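You operate a simulated robot arm through the tools that you are given. There is no shell and no other tool. Be economical: measure what you need, move in short steps, check, and stop when the job is done.

Carry out the task below with a simulated robot arm. There is one attempt and no reset: what you move stays moved.

JOB
Grind one measure of rough meal into the red tin.
Fine: with the hand mill; the tin ends in the shut mill drawer, the knob at rough; spill nothing, leave the other tins.

Only the result counts: the job must be done as asked and must still hold three seconds after the hand-in. Knocking over, shifting, dropping, spilling or breaking anything else fails it.

ROBOT AND FRAMES
A 7-joint arm with a fingered hand, fixed in place. Base frame: the origin is at the foot of the arm, x ahead of it, y to its left, z up. Readings come in cm, degrees, newtons and seconds.
With the tool pointing down near the work surface it reaches from about 34 to 76 cm from the base axis. Its first joint turns from -166.0 to 166.0 degrees. Payload 4 kg.
The TCP is the grasp point between the finger pads, 2.6 cm short of the fingertips. In the tool frame z runs along the fingers and y along their closing line. The gripper opens to 13.2 cm. The gripper's body begins 7.3 cm behind the TCP. The gripper is a hand of 4 fingers: y runs from the thumb to the fingers, the wrist lies at [0, 0, -23.9] in the tool frame, and closing takes about 1.5 s.
Orientation is that of the tool frame in the base frame, as a unit quaternion [w, x, y, z]. With the fingers straight down and closing along the base's y, the tool's x points along the base's -x, its y along +y and its z along -z.

CONTROLS
- The arm moves only by the tool nudge_tool. Its argument "plan" is a list of rows, each an object (a shift or turn left out is 0, a gripper value left out holds the last) with "travel": the shift along the tool's x, y, z in units of 300 mm (1.0 is 300 mm), a list of three; "dr": the turn, a rotation vector about the tool's x, y, z in units of 120 degrees (1.0 is 120 degrees), a list of three. In form: [{"travel": [dx, dy, dz], "dr": [ax, ay, az]}, ...]. A call has 1 to 8 rows; each row is the pose to reach, as a shift and turn from the pose commanded when the call began, along the tool's axes at that moment. "jaw" is the closure, from 0 (fully open) to 1 (shut), set as the call begins (left out, the last holds). A call with a number of a shift or a turn outside -1 to 1 is refused whole. Rows are played at 5 a second. More than 5 cm and 8.6 degrees between two rows, or a gripper value outside its range, and nothing of the call is played. Where a pose cannot be reached the arm comes as near as it can. A force on the tool above 60 N (or 10 N above the force at the start of the call, whichever is more), or a blocked arm, ends the call early, and 0.2 s more pass. The fingers move at their own pace (about 7.2 cm/s each) and stop on an object; they squeeze with about 24 N. The grip force told is the motor's: it shows also when the fingers shut on nothing. Time passes only in rows, and 0.2 s behind the last, so rows that repeat a pose let the fingers close. The reply holds the time, the measured pose of the TCP, the force on the tool along the base axes, the opening and the grip force, in the units named above and with some noise, with the torque about the TCP (base axes, N m) and any sound that the robot's microphone picked up, and new pictures: "pictures" is both (left out), scene, wrist or none.
- Cameras (640 x 400 px; columns grow to the right, rows downward): "scene" is fixed at [39.91, -51, 176.05]; the picture's right is [1.00, 0.09, 0.00], its down [0.05, -0.61, -0.79] and it looks along [-0.07, 0.79, -0.61] (base axes); focal length 333 px, centre (320, 200). "wrist" rides on the gripper at [6.8, 0.2, -9.7] in the tool frame; the picture's right is [-0.02, 1.00, 0.00], its down [-0.82, -0.02, -0.58] and it looks along [-0.58, -0.01, 0.82] (tool axes); focal length 270 px, centre (320, 200). There is no depth. A picture from a camera that has moved, and an enlarged one, comes with that camera's place and axes in the base frame and with its lens. The place of the scene camera against the robot may be out by one fixed shift of up to 1.2 cm in any direction.
- lift_body(by): slides the trunk up (or, below 0, down) by that many cm; the arm rides with it, the base frame stays. It gives what a move gives, with no picture.
- move_fingers(finger1, finger2, finger3, thumb_bend): sets how far each is bent, from 0 (flat) to 1 (curled in); at 0.3 the hand is open as for a grip, at 0.7 the pads meet at the TCP. One left out holds its place. A second passes; each finger stops where it meets its share of the squeeze, and holds until it gets a number again. A gripper value or a shape takes the hand back. It gives what a move gives, with no picture; readings hold the bend of each and the force on the fingers (four entries, about 0 where the hand has none), thumb and palm.
- hand_shape(shape): the hand has 4 fingers and takes this shape, open, in about a second: jaw (thumb against the fingers, like two jaws); tri (thumb and two fingers); tip (a fingertip pinch); poke (one finger out to press); point (the index stretched); flat (the hand flat); cup (the hand cupped); fist (a fist). The gripper value then closes the fingers along that shape, each until it touches; the sizes above hold for jaw. It gives what a move gives, with no picture.
- inspect(camera, box): a new picture of the part [left, top, right, bottom] of that camera's present view, enlarged. The clock stands still meanwhile.
- job_done(): hands the job in; it is judged then, once.

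Go step by step. Nothing tells you positions but the pictures and the camera data: compare them with the known pose of the tool, close in by small moves and look again before you grip or let go. The budget is 120 turns and 200 pictures, counting those below and the enlarged ones. Unless the task says otherwise, let go and move clear before handing in, and close with one line.

The tools are called after "Emit:" by a JSON object that holds its "fn" and its "kwargs". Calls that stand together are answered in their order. nudge_tool: Moves the arm, as the interface text tells. Its arguments: {"type":"object","properties":{"plan":{"type":"array","items":{"type":"object","properties":{"travel":{"type":"array","items":{"type":"number"}},"dr":{"type":"array","items":{"type":"number"}}}}},"jaw":{"type":"number"},"pictures":{"type":"string","enum":["both","scene","wrist","none"]}},"required":["plan"]} The other tools are called the same way: lift_body (by) slides the trunk up or down; hand_shape (shape) gives the hand a shape; move_fingers (finger1, finger2, finger3, thumb_bend) moves the fingers one by one; inspect (camera, box) takes an enlarged picture of a part of a camera's view; job_done () hands the job in.

At the start:

```text
time: 0.0
tcp_pos: [29.27, 28.54, 133.98]
tcp_rot: [0.0, 0.0, 1.0, 0.0]
contact_force: [0.1, -0.6, 0.7]
ft_torque: [0.0, 0.0, 0.0]
finger_gap: 13.2
gripper_force: 0.0
shape: jaw
bend: [0.3, 0.3, 0.3, 0.3]
finger forces: [0.0, 0.0, 0.0, 0.1, 0.1, 0.1]
trunk travel left (down, up): [-52.5, 6.5]
```

scene: 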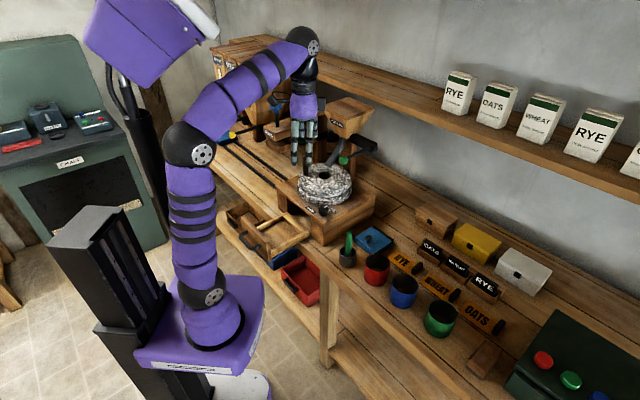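
wrist: 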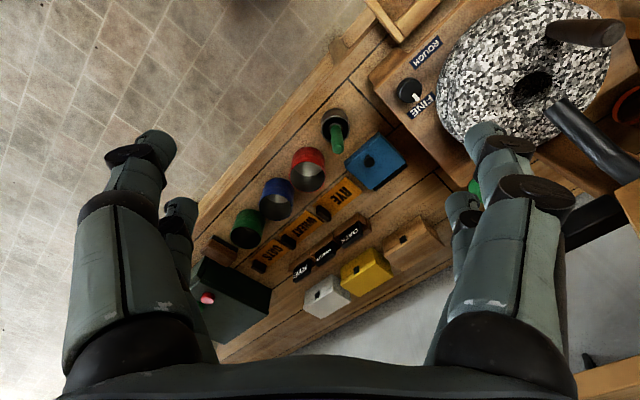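

I see a bench with a stone hand mill (knob rough/fine, drawer), tins in red, blue and green, and boxes. I'll enlarge the views before moving.

Emit:
{"fn": "inspect", "kwargs": {"camera": "scene", "box": [200, 80, 400, 205]}}

Emit:
{"fn": "inspect", "kwargs": {"camera": "scene", "box": [200, 170, 400, 295]}}

Emit:
{"fn": "inspect", "kwargs": {"camera": "scene", "box": [340, 190, 580, 340]}}

Emit:
{"fn": "inspect", "kwargs": {"camera": "wrist", "box": [200, 0, 640, 275]}}

```text
3.20 times, centred on (300, 142) of scene
camera zoom: at [39.91, -51.0, 176.05], right [1.0, 0.09, 0.0], down [0.05, -0.61, -0.79], along [-0.07, 0.79, -0.61], focal length 1064 px, centre (384, 384)
```

zoom: 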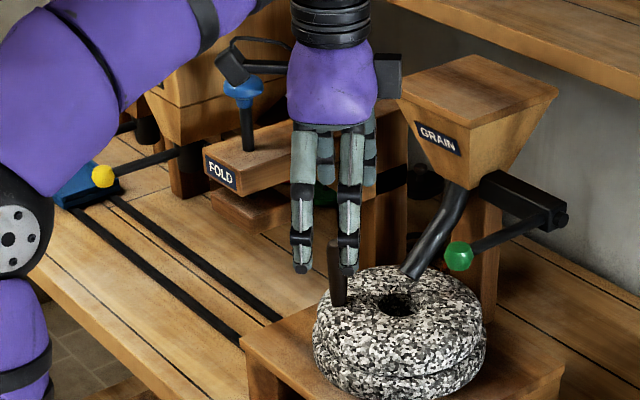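

```text
3.20 times, centred on (300, 232) of scene
camera zoom: at [39.91, -51.0, 176.05], right [1.0, 0.09, 0.0], down [0.05, -0.61, -0.79], along [-0.07, 0.79, -0.61], focal length 1064 px, centre (384, 96)
```

zoom: 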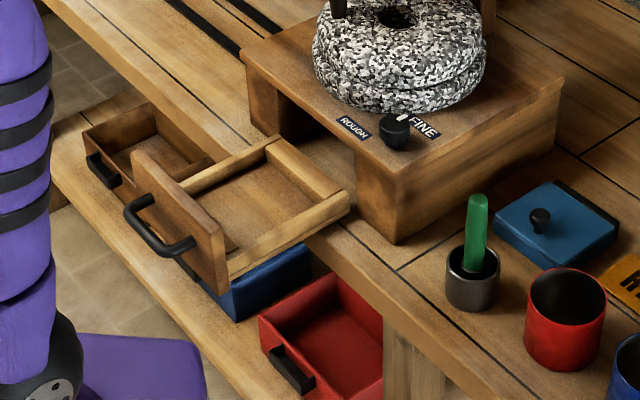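

```text
2.67 times, centred on (460, 265) of scene
camera zoom: at [39.91, -51.0, 176.05], right [1.0, 0.09, 0.0], down [0.05, -0.61, -0.79], along [-0.07, 0.79, -0.61], focal length 887 px, centre (-53, 27)
```

zoom: 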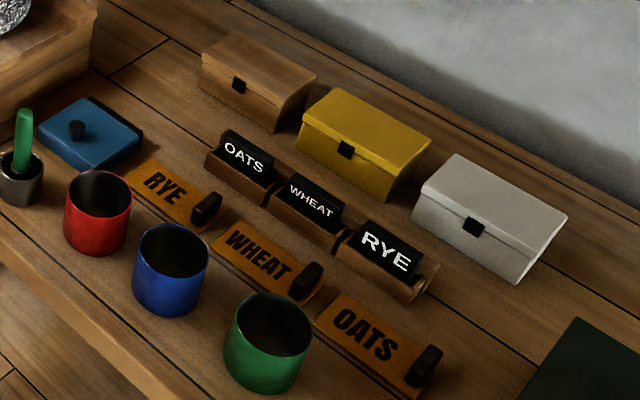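

```text
1.45 times, centred on (420, 138) of wrist
camera zoom: at [22.31, 28.74, 143.73], right [0.02, 1.0, 0.0], down [0.82, -0.02, 0.58], along [0.58, -0.01, -0.82], focal length 393 px, centre (174, 291)
```

zoom: 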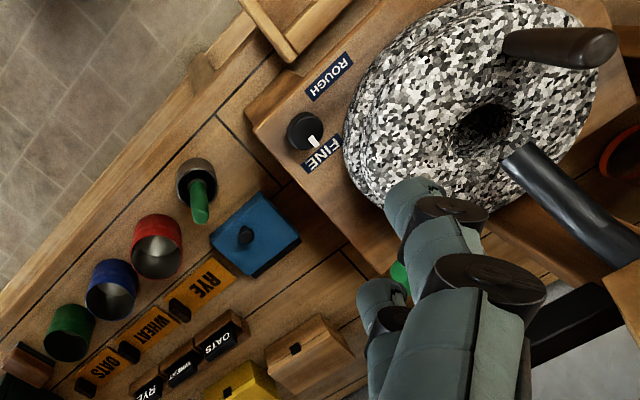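

Estimates: red tin rim (51.5, 26, 92), fineness knob (33, 42.6, 99), stone eye (32, 58, 105), peg top (24.5, 56, 114), grain lever ball (39, 46, 119), with the bench running diagonally at about 45°. The knob is at FINE. I'll move above the red tin, turning 45° in yaw.

Emit:
{"fn": "nudge_tool", "kwargs": {"plan": [{"travel": [-0.123, -0.015, 0.089], "dr": [0, 0, 0.0625]}, {"travel": [-0.247, -0.029, 0.178], "dr": [0, 0, 0.125]}, {"travel": [-0.37, -0.044, 0.267], "dr": [0, 0, 0.1875]}, {"travel": [-0.493, -0.059, 0.355], "dr": [0, 0, 0.25]}, {"travel": [-0.617, -0.073, 0.444], "dr": [0, 0, 0.3125]}, {"travel": [-0.74, -0.088, 0.533], "dr": [0, 0, 0.375]}, {"travel": [-0.74, -0.088, 0.533], "dr": [0, 0, 0.375]}]}}

```text
time: 1.6
tcp_pos: [51.49, 25.93, 117.78]
tcp_rot: [0.0, 0.383, 0.924, 0.001]
contact_force: [0.1, -0.7, 0.5]
ft_torque: [0.01, 0.01, 0.03]
finger_gap: 13.16
gripper_force: 0.1
shape: jaw
bend: [0.3, 0.3, 0.3, 0.3]
finger forces: [0.1, 0.1, 0.0, 0.1, 0.0, 0.0]
trunk travel left (down, up): [-52.5, 6.5]
camera wrist: at [46.72, 30.87, 127.54], right [0.73, 0.69, 0.0], down [0.56, -0.59, 0.58], along [0.4, -0.42, -0.82], focal length 270 px, centre (320, 200)
```

scene: 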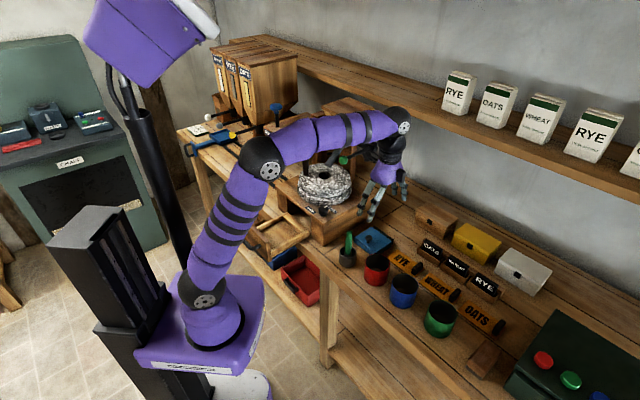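
wrist: 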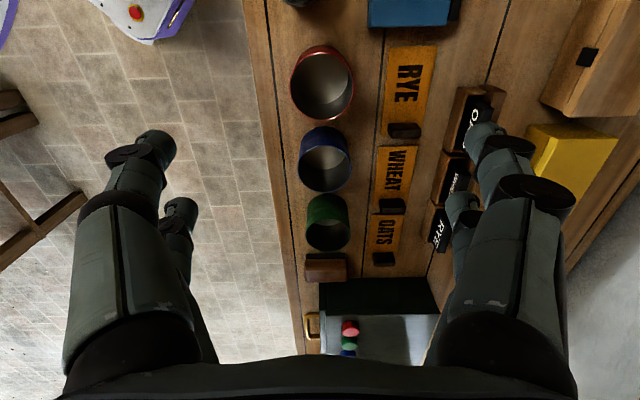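

The red tin rim is confirmed at about (52, 25.6), with a diameter near 7.7 cm. Next I'll check the mill and drawer in the scene view.

Emit:
{"fn": "inspect", "kwargs": {"camera": "scene", "box": [240, 150, 400, 250]}}

Emit:
{"fn": "inspect", "kwargs": {"camera": "scene", "box": [230, 190, 390, 290]}}

```text
4.00 times, centred on (320, 200) of scene
camera zoom: at [39.91, -51.0, 176.05], right [1.0, 0.09, 0.0], down [0.05, -0.61, -0.79], along [-0.07, 0.79, -0.61], focal length 1331 px, centre (320, 200)
```

zoom: 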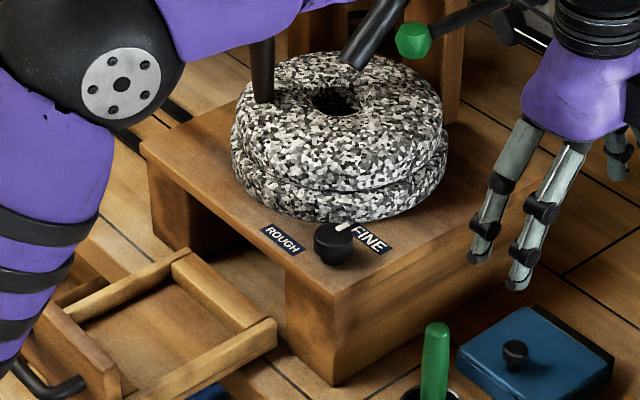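

```text
4.00 times, centred on (310, 240) of scene
camera zoom: at [39.91, -51.0, 176.05], right [1.0, 0.09, 0.0], down [0.05, -0.61, -0.79], along [-0.07, 0.79, -0.61], focal length 1331 px, centre (360, 40)
```

zoom: 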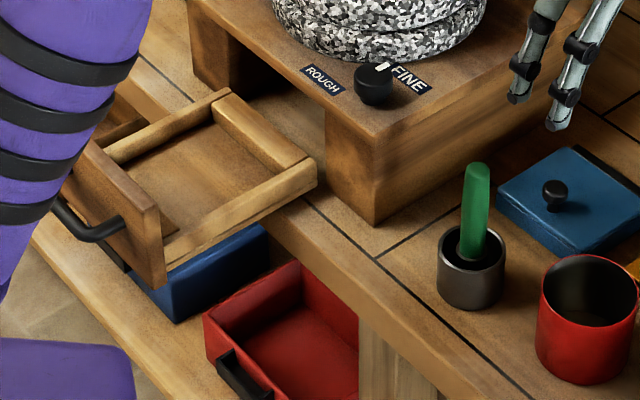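

The tin stands about 8 cm high on a bench at z≈84. I'll partly close the hand and descend partway over it.

Emit:
{"fn": "nudge_tool", "kwargs": {"plan": [{"travel": [-0.005, 0.001, 0.15]}, {"travel": [-0.01, 0.002, 0.3]}, {"travel": [-0.015, 0.004, 0.45]}, {"travel": [-0.019, 0.005, 0.6]}, {"travel": [-0.019, 0.005, 0.6]}], "jaw": 0.2}}

```text
time: 2.8
tcp_pos: [51.73, 25.28, 99.75]
tcp_rot: [0.0, 0.383, 0.924, 0.0]
contact_force: [0.0, 0.6, 0.0]
ft_torque: [0.03, 0.01, 0.0]
finger_gap: 10.57
gripper_force: 0.1
shape: jaw
bend: [0.59, 0.59, 0.59, 0.44]
finger forces: [0.0, 0.0, 0.0, 0.1, 0.0, 0.0]
trunk travel left (down, up): [-52.5, 6.5]
camera wrist: at [47.03, 30.4, 109.57], right [0.72, 0.69, 0.0], down [0.56, -0.59, 0.58], along [0.4, -0.42, -0.82], focal length 270 px, centre (320, 200)
```

scene: 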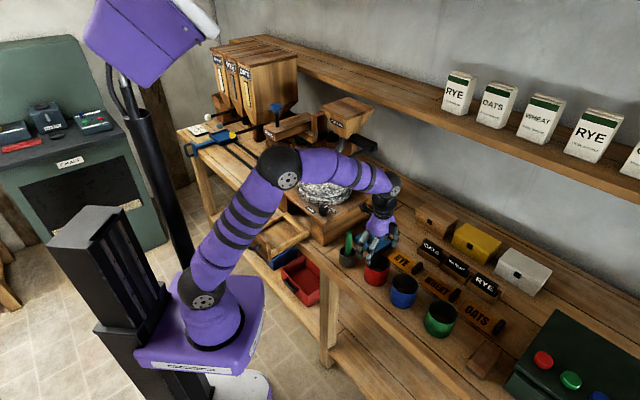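
wrist: 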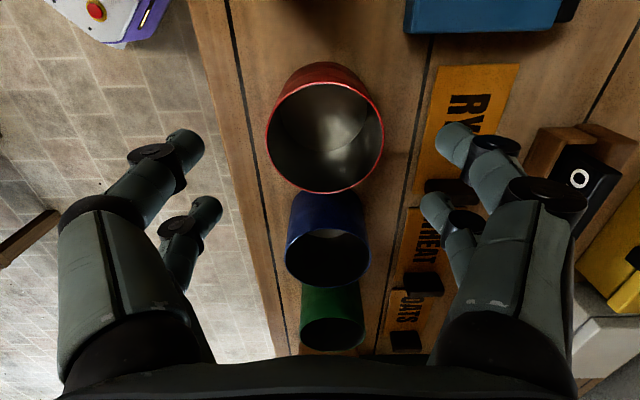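

The tin is centred to within half a centimetre, so I'll descend to grip height.

Emit:
{"fn": "nudge_tool", "kwargs": {"plan": [{"travel": [0, 0.014, 0.12]}, {"travel": [0, 0.014, 0.24]}, {"travel": [0, 0.014, 0.35]}, {"travel": [0, 0.014, 0.35]}], "jaw": 0.2}}

Emit:
{"fn": "inspect", "kwargs": {"camera": "scene", "box": [320, 200, 480, 300]}}

```text
time: 3.8
tcp_pos: [52.13, 25.7, 89.33]
tcp_rot: [0.0, 0.383, 0.924, 0.0]
contact_force: [0.5, -0.5, -0.9]
ft_torque: [-0.02, 0.03, 0.0]
finger_gap: 10.57
gripper_force: 0.1
shape: jaw
bend: [0.59, 0.59, 0.59, 0.44]
finger forces: [0.1, 0.0, 0.0, 0.0, 0.0, 0.0]
trunk travel left (down, up): [-52.5, 6.5]
camera wrist: at [47.35, 30.67, 99.18], right [0.72, 0.69, 0.0], down [0.56, -0.59, 0.58], along [0.4, -0.42, -0.82], focal length 270 px, centre (320, 200)
```

scene: 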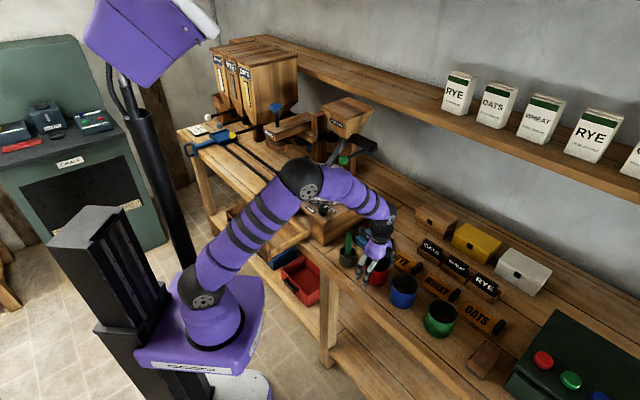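
wrist: 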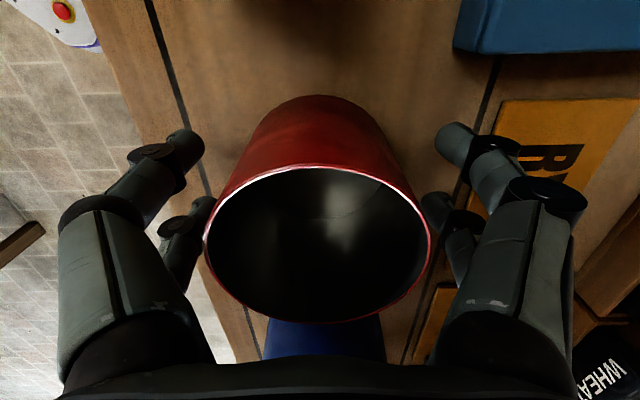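

```text
4.00 times, centred on (400, 250) of scene
camera zoom: at [39.91, -51.0, 176.05], right [1.0, 0.09, 0.0], down [0.05, -0.61, -0.79], along [-0.07, 0.79, -0.61], focal length 1331 px, centre (0, 0)
```

zoom: 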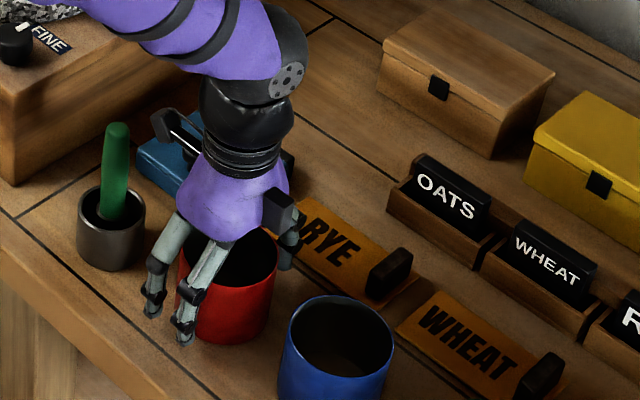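

The fingers straddle the tin without touching it. Closing now.

Emit:
{"fn": "nudge_tool", "kwargs": {"plan": [{"travel": [0, 0, 0]}, {"travel": [0, 0, 0]}, {"travel": [0, 0, 0]}, {"travel": [0, 0, 0]}, {"travel": [0, 0, 0]}, {"travel": [0, 0, 0]}, {"travel": [0, 0, 0]}], "jaw": 0.8}}

```text
time: 5.4
tcp_pos: [52.08, 25.68, 89.39]
tcp_rot: [0.001, 0.383, 0.924, 0.0]
contact_force: [0.4, 0.9, 0.0]
ft_torque: [-0.03, 0.02, 0.0]
finger_gap: 6.11
gripper_force: 23.9
shape: jaw
bend: [0.73, 0.72, 0.72, 0.7]
finger forces: [22.6, 22.2, 21.6, 0.0, 21.6, 0.0]
trunk travel left (down, up): [-52.5, 6.5]
camera wrist: at [47.35, 30.67, 99.21], right [0.72, 0.69, 0.0], down [0.56, -0.59, 0.58], along [0.4, -0.42, -0.82], focal length 270 px, centre (320, 200)
```

scene: 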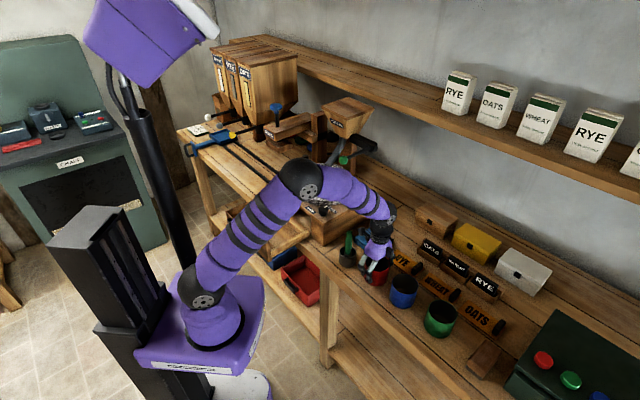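
wrist: 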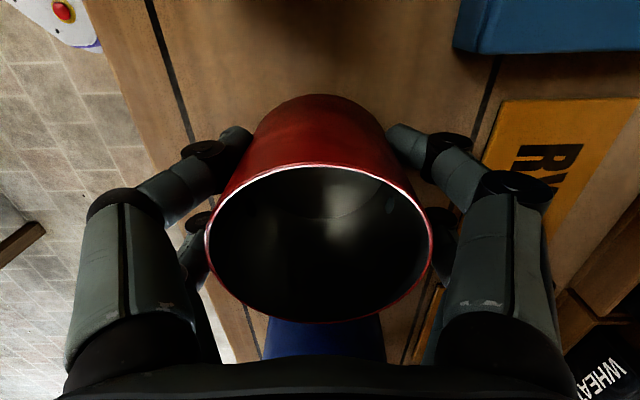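

The tin is gripped. I'll lift it straight up.

Emit:
{"fn": "nudge_tool", "kwargs": {"plan": [{"travel": [0, 0, -0.1]}, {"travel": [0, 0, -0.22]}, {"travel": [0, 0, -0.36]}, {"travel": [0, 0, -0.5]}, {"travel": [0, 0, -0.65]}, {"travel": [0, 0, -0.75]}, {"travel": [0, 0, -0.75]}]}}

```text
time: 7.0
tcp_pos: [52.1, 26.0, 112.17]
tcp_rot: [0.0, 0.383, 0.924, 0.0]
contact_force: [0.4, 0.4, -1.3]
ft_torque: [0.01, -0.04, -0.03]
finger_gap: 6.11
gripper_force: 24.4
shape: jaw
bend: [0.73, 0.72, 0.72, 0.7]
finger forces: [22.7, 22.5, 21.7, 0.1, 21.8, 0.1]
trunk travel left (down, up): [-52.5, 6.5]
camera wrist: at [47.38, 30.92, 121.95], right [0.72, 0.69, 0.0], down [0.56, -0.59, 0.58], along [0.4, -0.42, -0.82], focal length 270 px, centre (320, 200)
```

scene: 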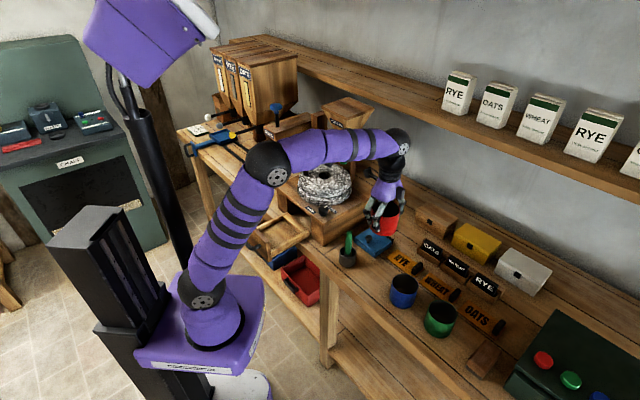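
wrist: 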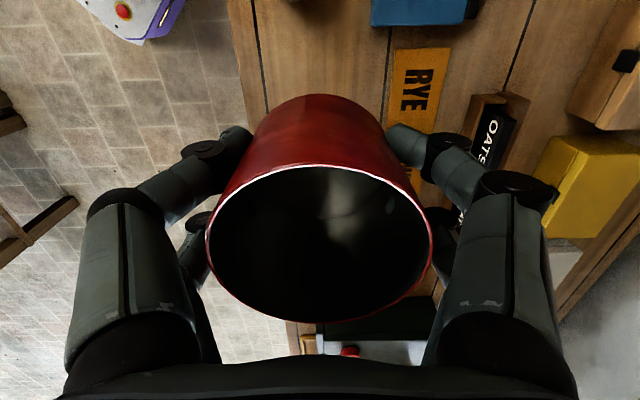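

Next I'll carry the tin at height toward the drawer, passing in front of the mill.

Emit:
{"fn": "nudge_tool", "kwargs": {"plan": [{"travel": [0.1, -0.07, 0]}, {"travel": [0.22, -0.15, 0]}, {"travel": [0.35, -0.22, 0]}, {"travel": [0.48, -0.3, 0]}, {"travel": [0.61, -0.38, 0]}, {"travel": [0.74, -0.45, 0]}, {"travel": [0.85, -0.52, 0]}, {"travel": [0.85, -0.52, 0]}]}}

```text
time: 8.8
tcp_pos: [22.85, 32.94, 111.98]
tcp_rot: [0.0, 0.383, 0.924, 0.0]
contact_force: [-0.3, 0.6, -1.5]
ft_torque: [0.03, 0.01, 0.0]
finger_gap: 6.09
gripper_force: 24.2
shape: jaw
bend: [0.73, 0.72, 0.72, 0.7]
finger forces: [22.9, 22.8, 21.9, 0.1, 21.9, 0.0]
trunk travel left (down, up): [-52.5, 6.5]
camera wrist: at [18.12, 37.93, 121.71], right [0.72, 0.69, 0.0], down [0.56, -0.59, 0.58], along [0.4, -0.42, -0.82], focal length 270 px, centre (320, 200)
```

scene: 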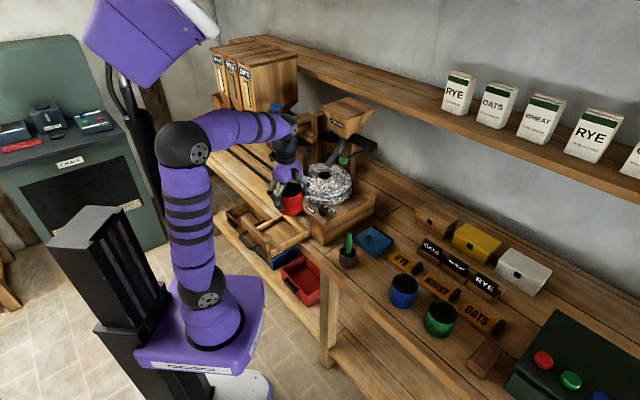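
wrist: 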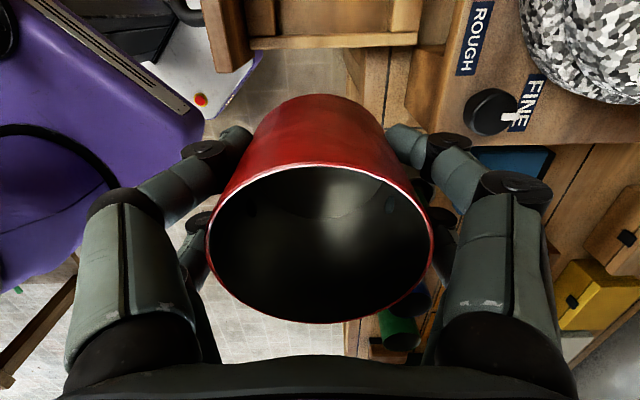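

The drawer's near wall shows at the top of the view. I'll move about 9 cm further so I can see the whole drawer.

Emit:
{"fn": "nudge_tool", "kwargs": {"plan": [{"travel": [0.12, 0.01, 0]}, {"travel": [0.24, 0.02, 0]}, {"travel": [0.34, 0.028, 0]}, {"travel": [0.34, 0.028, 0]}]}}

```text
time: 9.8
tcp_pos: [16.31, 40.42, 112.01]
tcp_rot: [0.0, 0.383, 0.924, 0.0]
contact_force: [-0.5, 0.2, -2.3]
ft_torque: [-0.05, 0.0, 0.01]
finger_gap: 6.1
gripper_force: 23.8
shape: jaw
bend: [0.73, 0.72, 0.72, 0.7]
finger forces: [23.1, 22.8, 21.9, 0.0, 21.9, 0.1]
trunk travel left (down, up): [-52.5, 6.5]
camera wrist: at [11.49, 45.32, 121.68], right [0.72, 0.69, 0.0], down [0.56, -0.59, 0.58], along [0.4, -0.42, -0.82], focal length 270 px, centre (320, 200)
```

scene: 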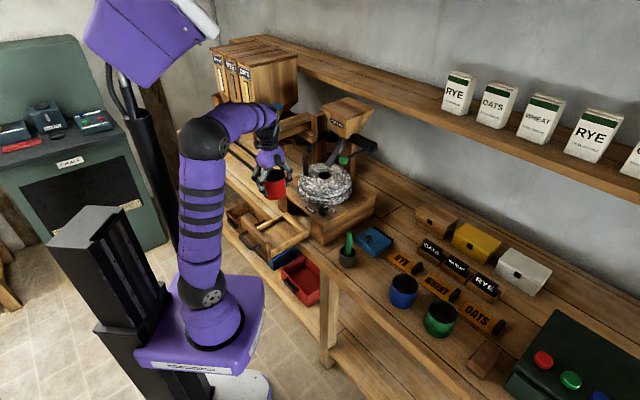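
wrist: 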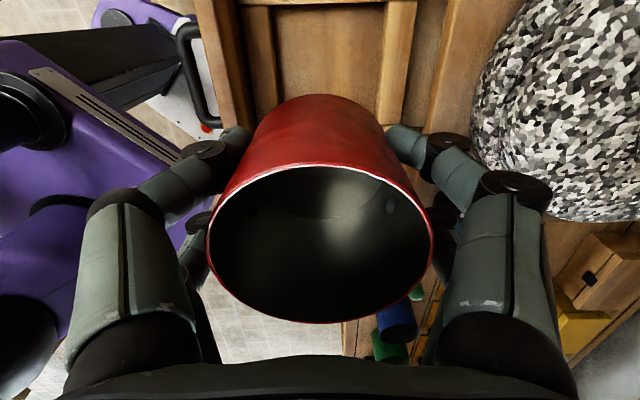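

The drawer interior centre lies about 1 cm further in tool +x and 0.8 cm in +y. I'll correct that and lower partway.

Emit:
{"fn": "nudge_tool", "kwargs": {"plan": [{"travel": [0.032, 0.027, 0.05]}, {"travel": [0.032, 0.027, 0.2]}, {"travel": [0.032, 0.027, 0.35]}, {"travel": [0.032, 0.027, 0.47]}, {"travel": [0.032, 0.027, 0.47]}]}}

Emit:
{"fn": "inspect", "kwargs": {"camera": "scene", "box": [220, 170, 340, 245]}}

```text
time: 11.0
tcp_pos: [16.42, 41.7, 97.83]
tcp_rot: [0.0, 0.383, 0.924, 0.0]
contact_force: [0.1, 0.6, -1.1]
ft_torque: [-0.03, 0.02, 0.0]
finger_gap: 6.08
gripper_force: 23.8
shape: jaw
bend: [0.73, 0.72, 0.72, 0.7]
finger forces: [23.2, 22.9, 22.0, 0.0, 22.0, 0.0]
trunk travel left (down, up): [-52.5, 6.5]
camera wrist: at [11.67, 46.66, 107.52], right [0.72, 0.69, 0.0], down [0.56, -0.59, 0.58], along [0.4, -0.42, -0.82], focal length 270 px, centre (320, 200)
```

scene: 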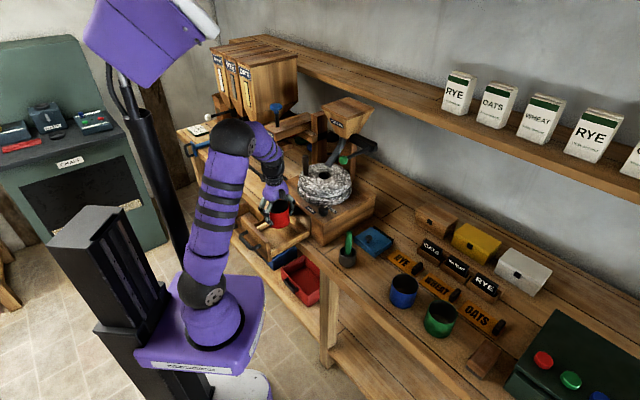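
wrist: 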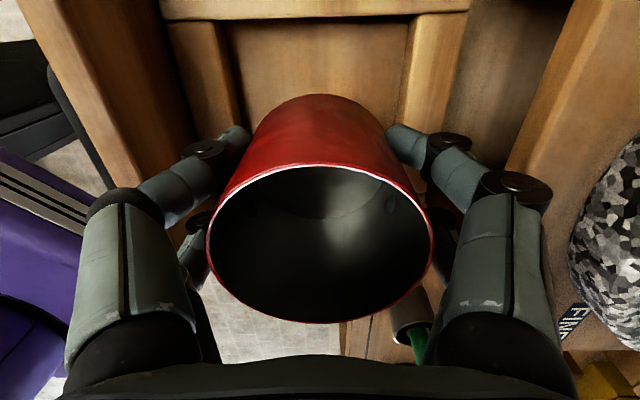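

```text
5.33 times, centred on (280, 208) of scene
camera zoom: at [39.91, -51.0, 176.05], right [1.0, 0.09, 0.0], down [0.05, -0.61, -0.79], along [-0.07, 0.79, -0.61], focal length 1774 px, centre (533, 160)
```

zoom: 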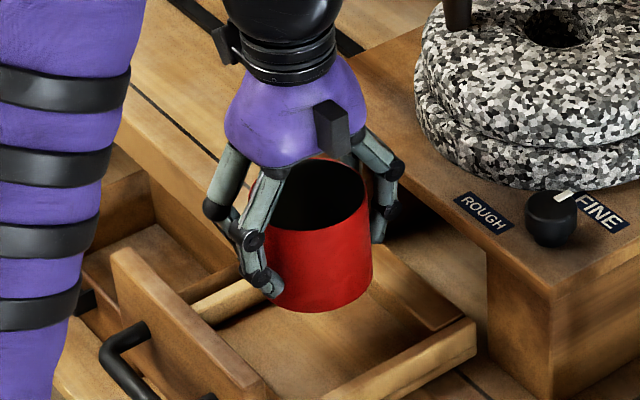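

The tin is centred over the drawer. I'll lower to just above the floor, then feel for contact.

Emit:
{"fn": "nudge_tool", "kwargs": {"plan": [{"travel": [0.008, 0.006, 0.08]}, {"travel": [0.008, 0.006, 0.15]}, {"travel": [0.008, 0.006, 0.2]}, {"travel": [0.008, 0.006, 0.225]}, {"travel": [0.008, 0.006, 0.225]}]}}

Emit:
{"fn": "inspect", "kwargs": {"camera": "scene", "box": [220, 170, 340, 245]}}

```text
time: 12.2
tcp_pos: [16.44, 42.31, 91.07]
tcp_rot: [0.0, 0.382, 0.924, 0.0]
contact_force: [1.0, -0.6, -1.1]
ft_torque: [-0.01, -0.01, 0.0]
finger_gap: 6.06
gripper_force: 23.5
shape: jaw
bend: [0.73, 0.72, 0.72, 0.7]
finger forces: [23.3, 22.8, 22.0, 0.1, 21.9, 0.0]
trunk travel left (down, up): [-52.5, 6.5]
camera wrist: at [11.68, 47.19, 100.83], right [0.72, 0.69, 0.0], down [0.56, -0.59, 0.58], along [0.4, -0.42, -0.82], focal length 270 px, centre (320, 200)
```

scene: 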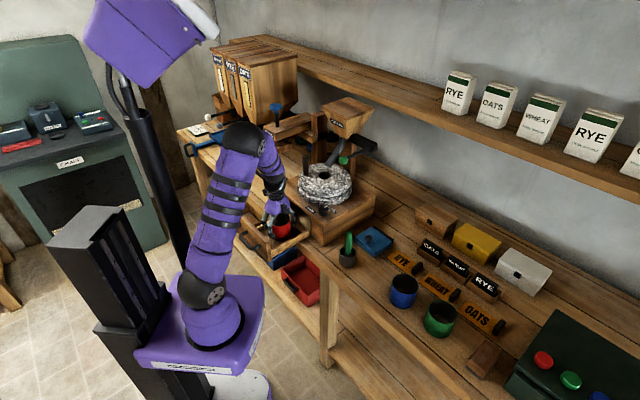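
wrist: 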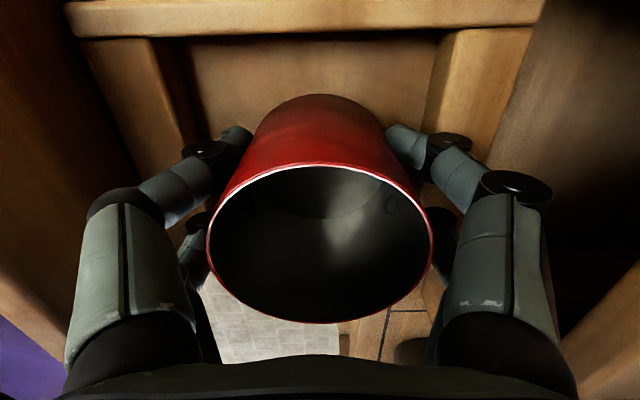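

```text
5.33 times, centred on (280, 208) of scene
camera zoom: at [39.91, -51.0, 176.05], right [1.0, 0.09, 0.0], down [0.05, -0.61, -0.79], along [-0.07, 0.79, -0.61], focal length 1774 px, centre (533, 160)
```

zoom: 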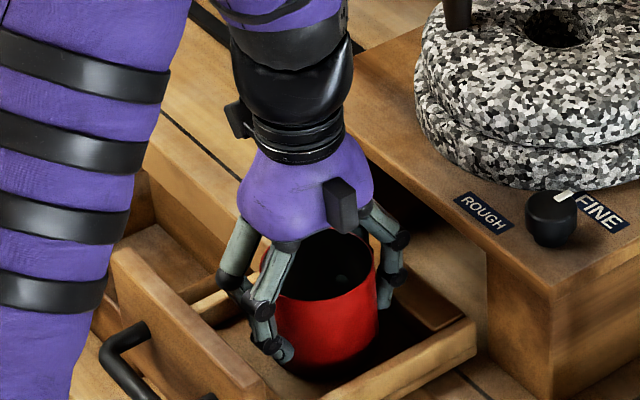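

There's still a small gap under the tin. I'll lower in small steps until it touches.

Emit:
{"fn": "nudge_tool", "kwargs": {"plan": [{"travel": [0, 0, 0.008]}, {"travel": [0, 0, 0.016]}, {"travel": [0, 0, 0.02]}, {"travel": [0, 0, 0.02]}], "pictures": "none"}}

Emit:
{"fn": "inspect", "kwargs": {"camera": "scene", "box": [240, 190, 320, 240]}}

```text
time: 13.2
tcp_pos: [16.39, 42.27, 90.56]
tcp_rot: [0.0, 0.382, 0.924, 0.001]
contact_force: [-0.7, 0.8, 13.2]
ft_torque: [-0.04, 0.07, -0.01]
finger_gap: 6.08
gripper_force: 23.8
shape: jaw
bend: [0.73, 0.73, 0.73, 0.7]
finger forces: [24.5, 24.2, 23.0, 0.0, 23.2, 0.0]
trunk travel left (down, up): [-52.5, 6.5]
```

```text
8.00 times, centred on (280, 215) of scene
camera zoom: at [39.91, -51.0, 176.05], right [1.0, 0.09, 0.0], down [0.05, -0.61, -0.79], along [-0.07, 0.79, -0.61], focal length 2661 px, centre (640, 80)
```

zoom: 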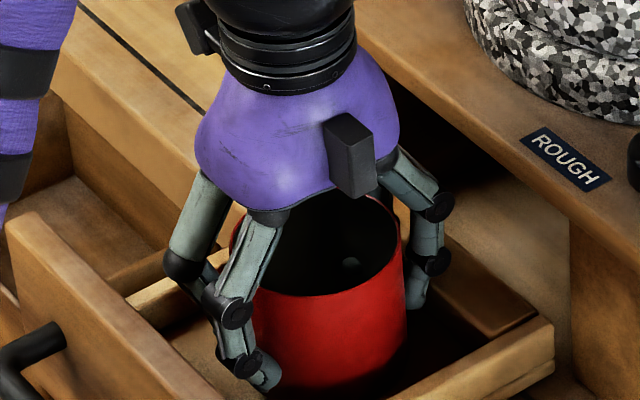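

It touches the floor at 13 N. I'll open a little and rise straight up.

Emit:
{"fn": "nudge_tool", "kwargs": {"plan": [{"travel": [0, 0, -0.003]}, {"travel": [0, 0, -0.005]}, {"travel": [0, 0, -0.005]}, {"travel": [0, 0, -0.005]}], "jaw": 0.36}}

Emit:
{"fn": "inspect", "kwargs": {"camera": "scene", "box": [240, 190, 320, 240]}}

```text
time: 14.2
tcp_pos: [16.45, 42.29, 90.63]
tcp_rot: [0.0, 0.383, 0.924, 0.0]
contact_force: [-0.5, -0.8, 0.3]
ft_torque: [0.0, 0.0, -0.01]
finger_gap: 8.4
gripper_force: 0.1
shape: jaw
bend: [0.71, 0.71, 0.71, 0.65]
finger forces: [0.2, 0.1, 0.0, 0.0, 0.1, 0.1]
trunk travel left (down, up): [-52.5, 6.5]
camera wrist: at [11.65, 47.26, 100.4], right [0.72, 0.69, 0.0], down [0.56, -0.59, 0.58], along [0.4, -0.42, -0.82], focal length 270 px, centre (320, 200)
```

scene: 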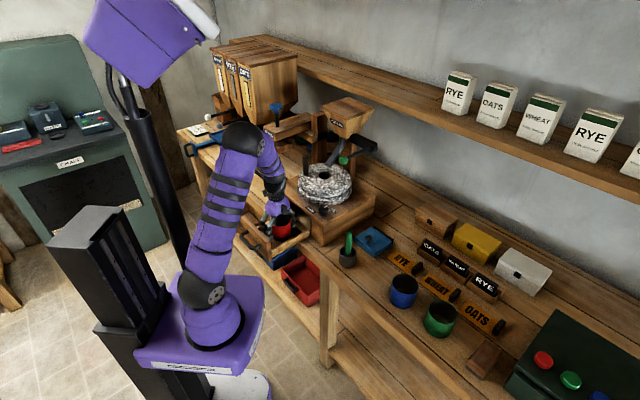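
wrist: 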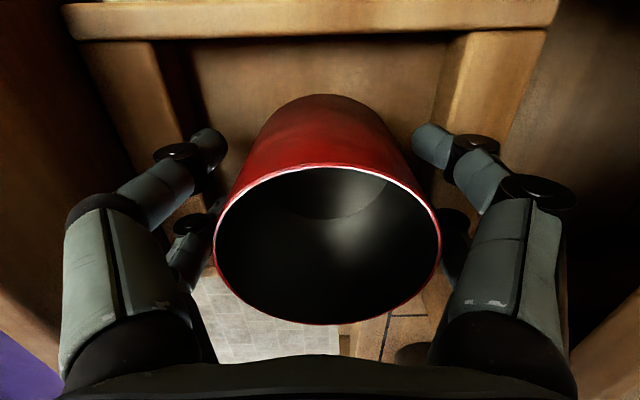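

```text
8.00 times, centred on (280, 215) of scene
camera zoom: at [39.91, -51.0, 176.05], right [1.0, 0.09, 0.0], down [0.05, -0.61, -0.79], along [-0.07, 0.79, -0.61], focal length 2661 px, centre (640, 80)
```

zoom: 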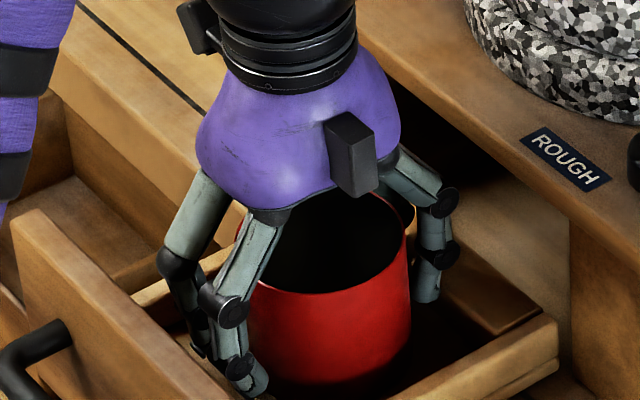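

The tin stands free in the drawer. I'll rise, then yaw so the hand is narrow in the pushing direction and the camera faces the mill.

Emit:
{"fn": "nudge_tool", "kwargs": {"plan": [{"travel": [0, 0, -0.1]}, {"travel": [0, 0, -0.22]}, {"travel": [0, 0, -0.36]}, {"travel": [0, 0, -0.5]}, {"travel": [0, 0, -0.65]}, {"travel": [0, 0, -0.72]}, {"travel": [0, 0, -0.72]}], "pictures": "wrist"}}

Emit:
{"fn": "nudge_tool", "kwargs": {"plan": [{"dr": [0, 0, -0.07], "travel": [0, -0.05, 0]}, {"dr": [0, 0, -0.14], "travel": [0, -0.1, 0]}, {"dr": [0, 0, -0.21], "travel": [0, -0.15, 0]}, {"dr": [0, 0, -0.28], "travel": [0, -0.2, 0]}, {"dr": [0, 0, -0.35], "travel": [0, -0.2, 0]}, {"dr": [0, 0, -0.42], "travel": [0, -0.2, 0]}, {"dr": [0, 0, -0.49], "travel": [0, -0.2, 0]}, {"dr": [0, 0, -0.56], "travel": [0, -0.2, 0]}], "pictures": "none"}}

Emit:
{"fn": "nudge_tool", "kwargs": {"plan": [{"dr": [0, 0, -0.063]}, {"dr": [0, 0, -0.126]}, {"dr": [0, 0, -0.19]}, {"dr": [0, 0, -0.19]}], "jaw": 0.8}}

```text
time: 15.8
tcp_pos: [16.54, 42.29, 112.39]
tcp_rot: [0.0, 0.382, 0.924, 0.0]
contact_force: [0.2, -0.2, -0.4]
ft_torque: [0.03, -0.04, 0.0]
finger_gap: 8.42
gripper_force: 0.1
shape: jaw
bend: [0.71, 0.71, 0.71, 0.65]
finger forces: [0.0, 0.1, 0.1, 0.1, 0.1, 0.1]
trunk travel left (down, up): [-52.5, 6.5]
camera wrist: at [11.71, 47.15, 122.17], right [0.72, 0.69, 0.0], down [0.56, -0.59, 0.58], along [0.4, -0.42, -0.82], focal length 270 px, centre (320, 200)
```

wrist: 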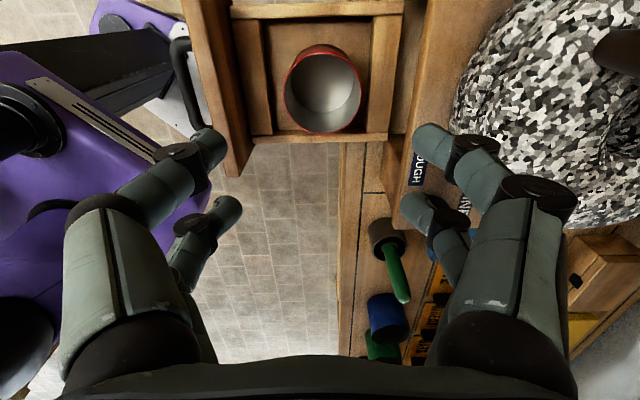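

```text
time: 17.6
tcp_pos: [12.17, 38.03, 112.31]
tcp_rot: [0.0, -0.195, 0.981, 0.0]
contact_force: [0.2, 0.9, 0.2]
ft_torque: [-0.01, -0.01, -0.02]
finger_gap: 8.41
gripper_force: 0.0
shape: jaw
bend: [0.71, 0.71, 0.71, 0.65]
finger forces: [0.1, 0.0, 0.0, 0.0, 0.0, 0.0]
trunk travel left (down, up): [-52.5, 6.5]
```

```text
time: 18.6
tcp_pos: [12.24, 38.12, 112.28]
tcp_rot: [0.0, -0.384, 0.923, 0.0]
contact_force: [0.2, -0.3, 0.0]
ft_torque: [0.0, 0.01, 0.01]
finger_gap: 2.67
gripper_force: 0.0
shape: jaw
bend: [0.73, 0.73, 0.73, 0.7]
finger forces: [0.0, 0.0, 0.0, 0.0, 0.0, 0.0]
trunk travel left (down, up): [-52.5, 6.5]
camera wrist: at [7.15, 33.3, 121.97], right [-0.69, 0.72, 0.0], down [0.59, 0.56, 0.58], along [0.42, 0.4, -0.82], focal length 270 px, centre (320, 200)
```

scene: 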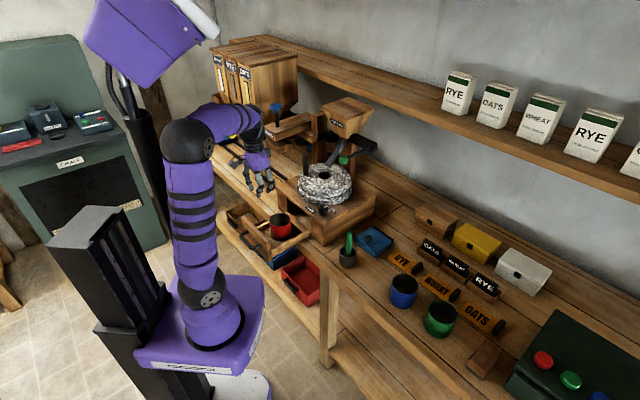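
wrist: 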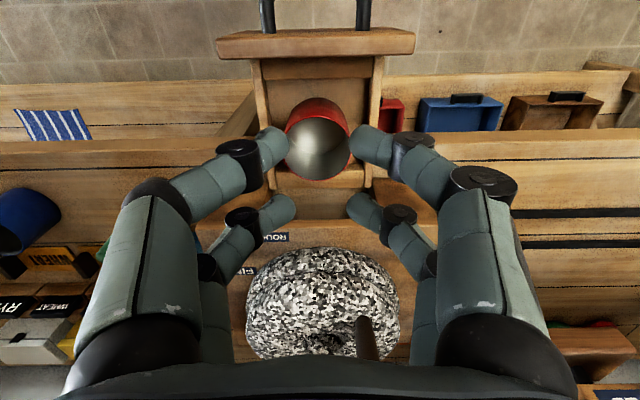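

The tin is centred in the drawer. The handle covers ±4.5 cm of the front panel, so I'll bring the closed fingers in front of the panel's left part, which is better for reach.

Emit:
{"fn": "nudge_tool", "kwargs": {"plan": [{"travel": [0.09, 0.06, 0]}, {"travel": [0.18, 0.12, 0]}, {"travel": [0.27, 0.18, 0]}, {"travel": [0.34, 0.227, 0]}, {"travel": [0.34, 0.227, 0]}], "jaw": 1.0}}

```text
time: 19.8
tcp_pos: [0.15, 35.74, 112.14]
tcp_rot: [0.0, -0.382, 0.924, 0.0]
contact_force: [0.6, 0.9, -0.3]
ft_torque: [-0.01, 0.0, 0.0]
finger_gap: 0.0
gripper_force: 23.4
shape: jaw
bend: [0.62, 0.63, 0.63, 0.7]
finger forces: [0.0, 0.1, 0.0, 0.0, 0.0, 0.0]
trunk travel left (down, up): [-52.5, 6.5]
camera wrist: at [-4.8, 30.93, 121.92], right [-0.69, 0.72, 0.0], down [0.59, 0.56, 0.58], along [0.42, 0.4, -0.82], focal length 270 px, centre (320, 200)
```

scene: 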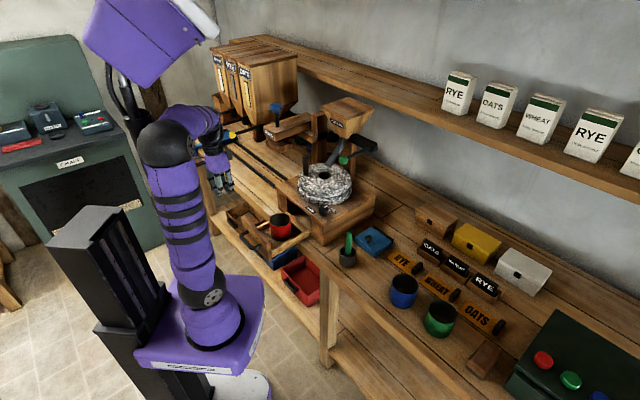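
wrist: 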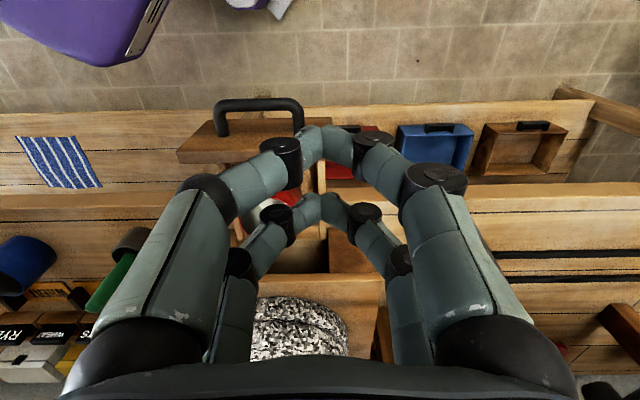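

Clearance to the panel is thin. I'll back off 1.2 cm, shift 1 cm further from the handle and lower the fingertips in front of the panel.

Emit:
{"fn": "nudge_tool", "kwargs": {"plan": [{"travel": [0.04, 0.033, 0.05]}, {"travel": [0.04, 0.033, 0.2]}, {"travel": [0.04, 0.033, 0.35]}, {"travel": [0.04, 0.033, 0.5]}, {"travel": [0.04, 0.033, 0.6]}, {"travel": [0.04, 0.033, 0.6]}]}}

Emit:
{"fn": "inspect", "kwargs": {"camera": "scene", "box": [200, 160, 320, 235]}}

```text
time: 21.2
tcp_pos: [-1.46, 35.43, 94.43]
tcp_rot: [0.0, -0.384, 0.923, 0.0]
contact_force: [0.3, 0.5, 0.7]
ft_torque: [-0.04, 0.0, -0.03]
finger_gap: 0.0
gripper_force: 23.5
shape: jaw
bend: [0.62, 0.63, 0.63, 0.7]
finger forces: [0.1, 0.0, 0.1, 0.1, 0.0, 0.0]
trunk travel left (down, up): [-52.5, 6.5]
camera wrist: at [-6.5, 30.82, 104.2], right [-0.69, 0.72, 0.0], down [0.59, 0.56, 0.58], along [0.42, 0.4, -0.82], focal length 270 px, centre (320, 200)
```

scene: 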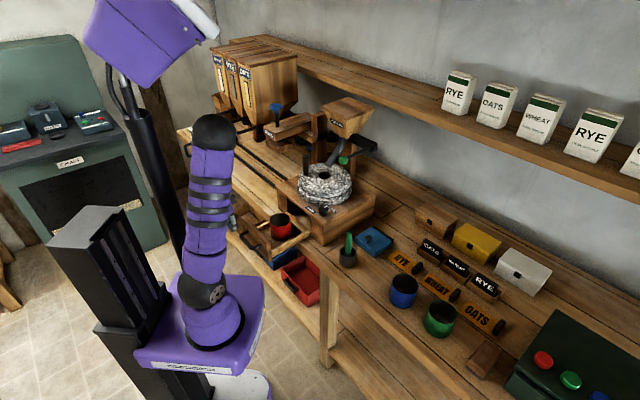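
wrist: 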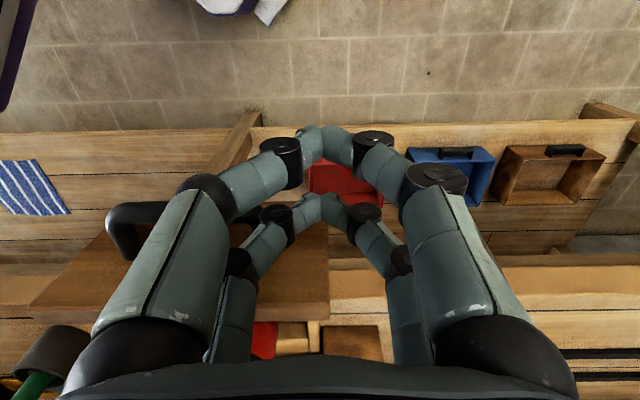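

```text
5.33 times, centred on (260, 198) of scene
camera zoom: at [39.91, -51.0, 176.05], right [1.0, 0.09, 0.0], down [0.05, -0.61, -0.79], along [-0.07, 0.79, -0.61], focal length 1774 px, centre (640, 213)
```

zoom: 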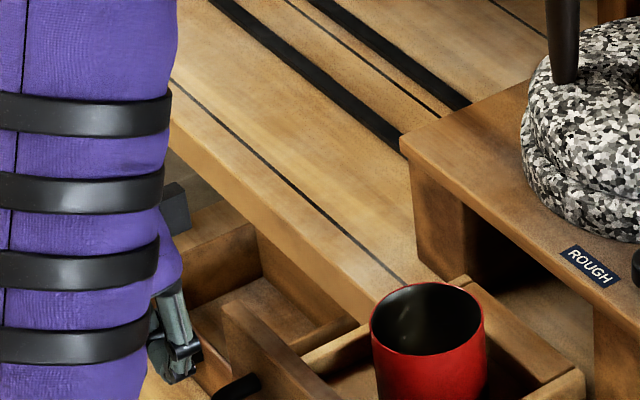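

The panel's left edge is only 0.8 cm beyond the fingers, so I'll shift 1.3 cm back, lower 3 cm, then start pushing gently.

Emit:
{"fn": "nudge_tool", "kwargs": {"plan": [{"travel": [0, -0.043, 0]}, {"travel": [0, -0.043, 0.05]}, {"travel": [0, -0.043, 0.1]}, {"travel": [0, -0.043, 0.1]}], "pictures": "none"}}

Emit:
{"fn": "nudge_tool", "kwargs": {"plan": [{"travel": [-0.03, 0, 0]}, {"travel": [-0.05, 0, 0]}, {"travel": [-0.07, 0, 0]}, {"travel": [-0.09, 0, 0]}, {"travel": [-0.11, 0, 0]}, {"travel": [-0.13, 0, 0]}]}}

```text
time: 22.2
tcp_pos: [-0.58, 34.58, 91.27]
tcp_rot: [0.0, -0.383, 0.924, 0.0]
contact_force: [-0.7, -1.0, -1.0]
ft_torque: [-0.01, -0.06, -0.03]
finger_gap: 0.0
gripper_force: 24.0
shape: jaw
bend: [0.62, 0.63, 0.63, 0.7]
finger forces: [0.0, 0.0, 1.0, 0.0, 0.0, 0.0]
trunk travel left (down, up): [-52.5, 6.5]
```

```text
time: 23.6
tcp_pos: [2.24, 37.32, 91.29]
tcp_rot: [0.0, -0.382, 0.924, 0.0]
contact_force: [-0.6, -1.1, -0.5]
ft_torque: [-0.02, 0.01, -0.01]
finger_gap: 0.0
gripper_force: 24.0
shape: jaw
bend: [0.62, 0.63, 0.63, 0.7]
finger forces: [0.0, 0.0, 0.2, 0.0, 0.0, 0.0]
trunk travel left (down, up): [-52.5, 6.5]
camera wrist: at [-2.77, 32.59, 101.09], right [-0.69, 0.72, 0.0], down [0.59, 0.56, 0.58], along [0.42, 0.4, -0.82], focal length 270 px, centre (320, 200)
```

scene: 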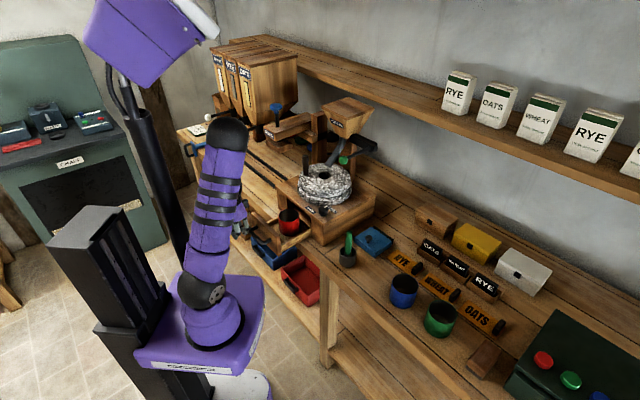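
wrist: 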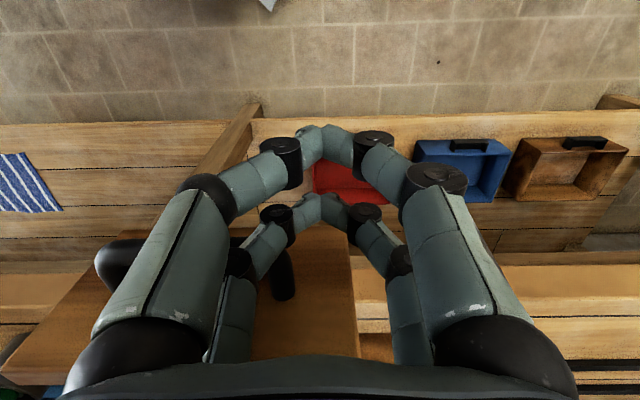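

The drawer slides easily and the tin moves with it. I'll keep pushing slowly.

Emit:
{"fn": "nudge_tool", "kwargs": {"plan": [{"travel": [-0.03, 0, 0]}, {"travel": [-0.06, 0, 0]}, {"travel": [-0.09, 0, 0]}, {"travel": [-0.12, 0, 0]}, {"travel": [-0.15, 0, 0]}, {"travel": [-0.18, 0, 0]}, {"travel": [-0.21, 0, 0]}, {"travel": [-0.24, 0, 0]}]}}

Emit:
{"fn": "inspect", "kwargs": {"camera": "scene", "box": [220, 160, 380, 260]}}

```text
time: 25.4
tcp_pos: [7.42, 42.64, 91.41]
tcp_rot: [0.0, -0.383, 0.924, 0.0]
contact_force: [-0.1, 0.1, -0.4]
ft_torque: [0.0, -0.03, -0.04]
finger_gap: 0.02
gripper_force: 24.2
shape: jaw
bend: [0.62, 0.63, 0.63, 0.7]
finger forces: [0.0, 0.0, 0.0, 0.0, 0.0, 0.0]
trunk travel left (down, up): [-52.5, 6.5]
camera wrist: at [2.38, 37.78, 101.05], right [-0.69, 0.72, 0.0], down [0.59, 0.56, 0.58], along [0.42, 0.4, -0.82], focal length 270 px, centre (320, 200)
```

scene: 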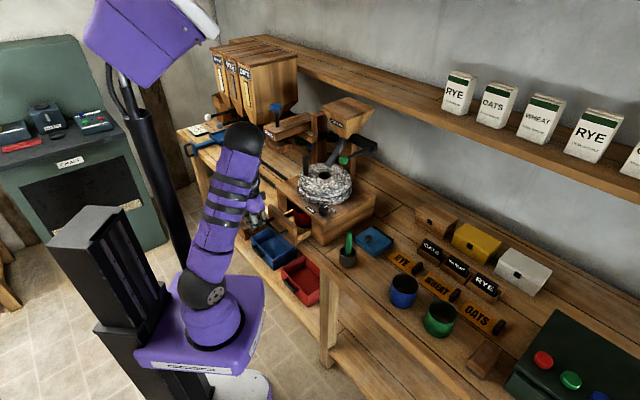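
wrist: 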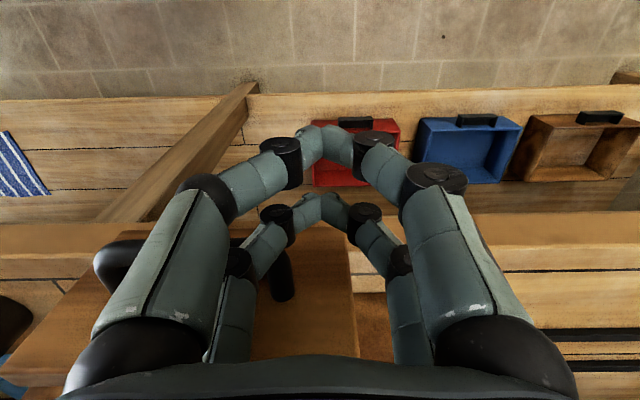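

```text
4.00 times, centred on (300, 210) of scene
camera zoom: at [39.91, -51.0, 176.05], right [1.0, 0.09, 0.0], down [0.05, -0.61, -0.79], along [-0.07, 0.79, -0.61], focal length 1331 px, centre (400, 160)
```

zoom: 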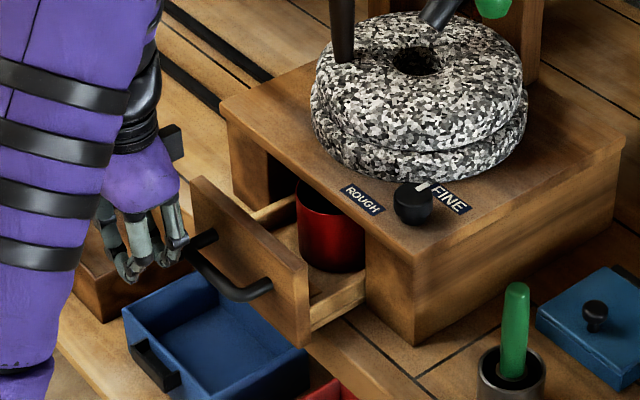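

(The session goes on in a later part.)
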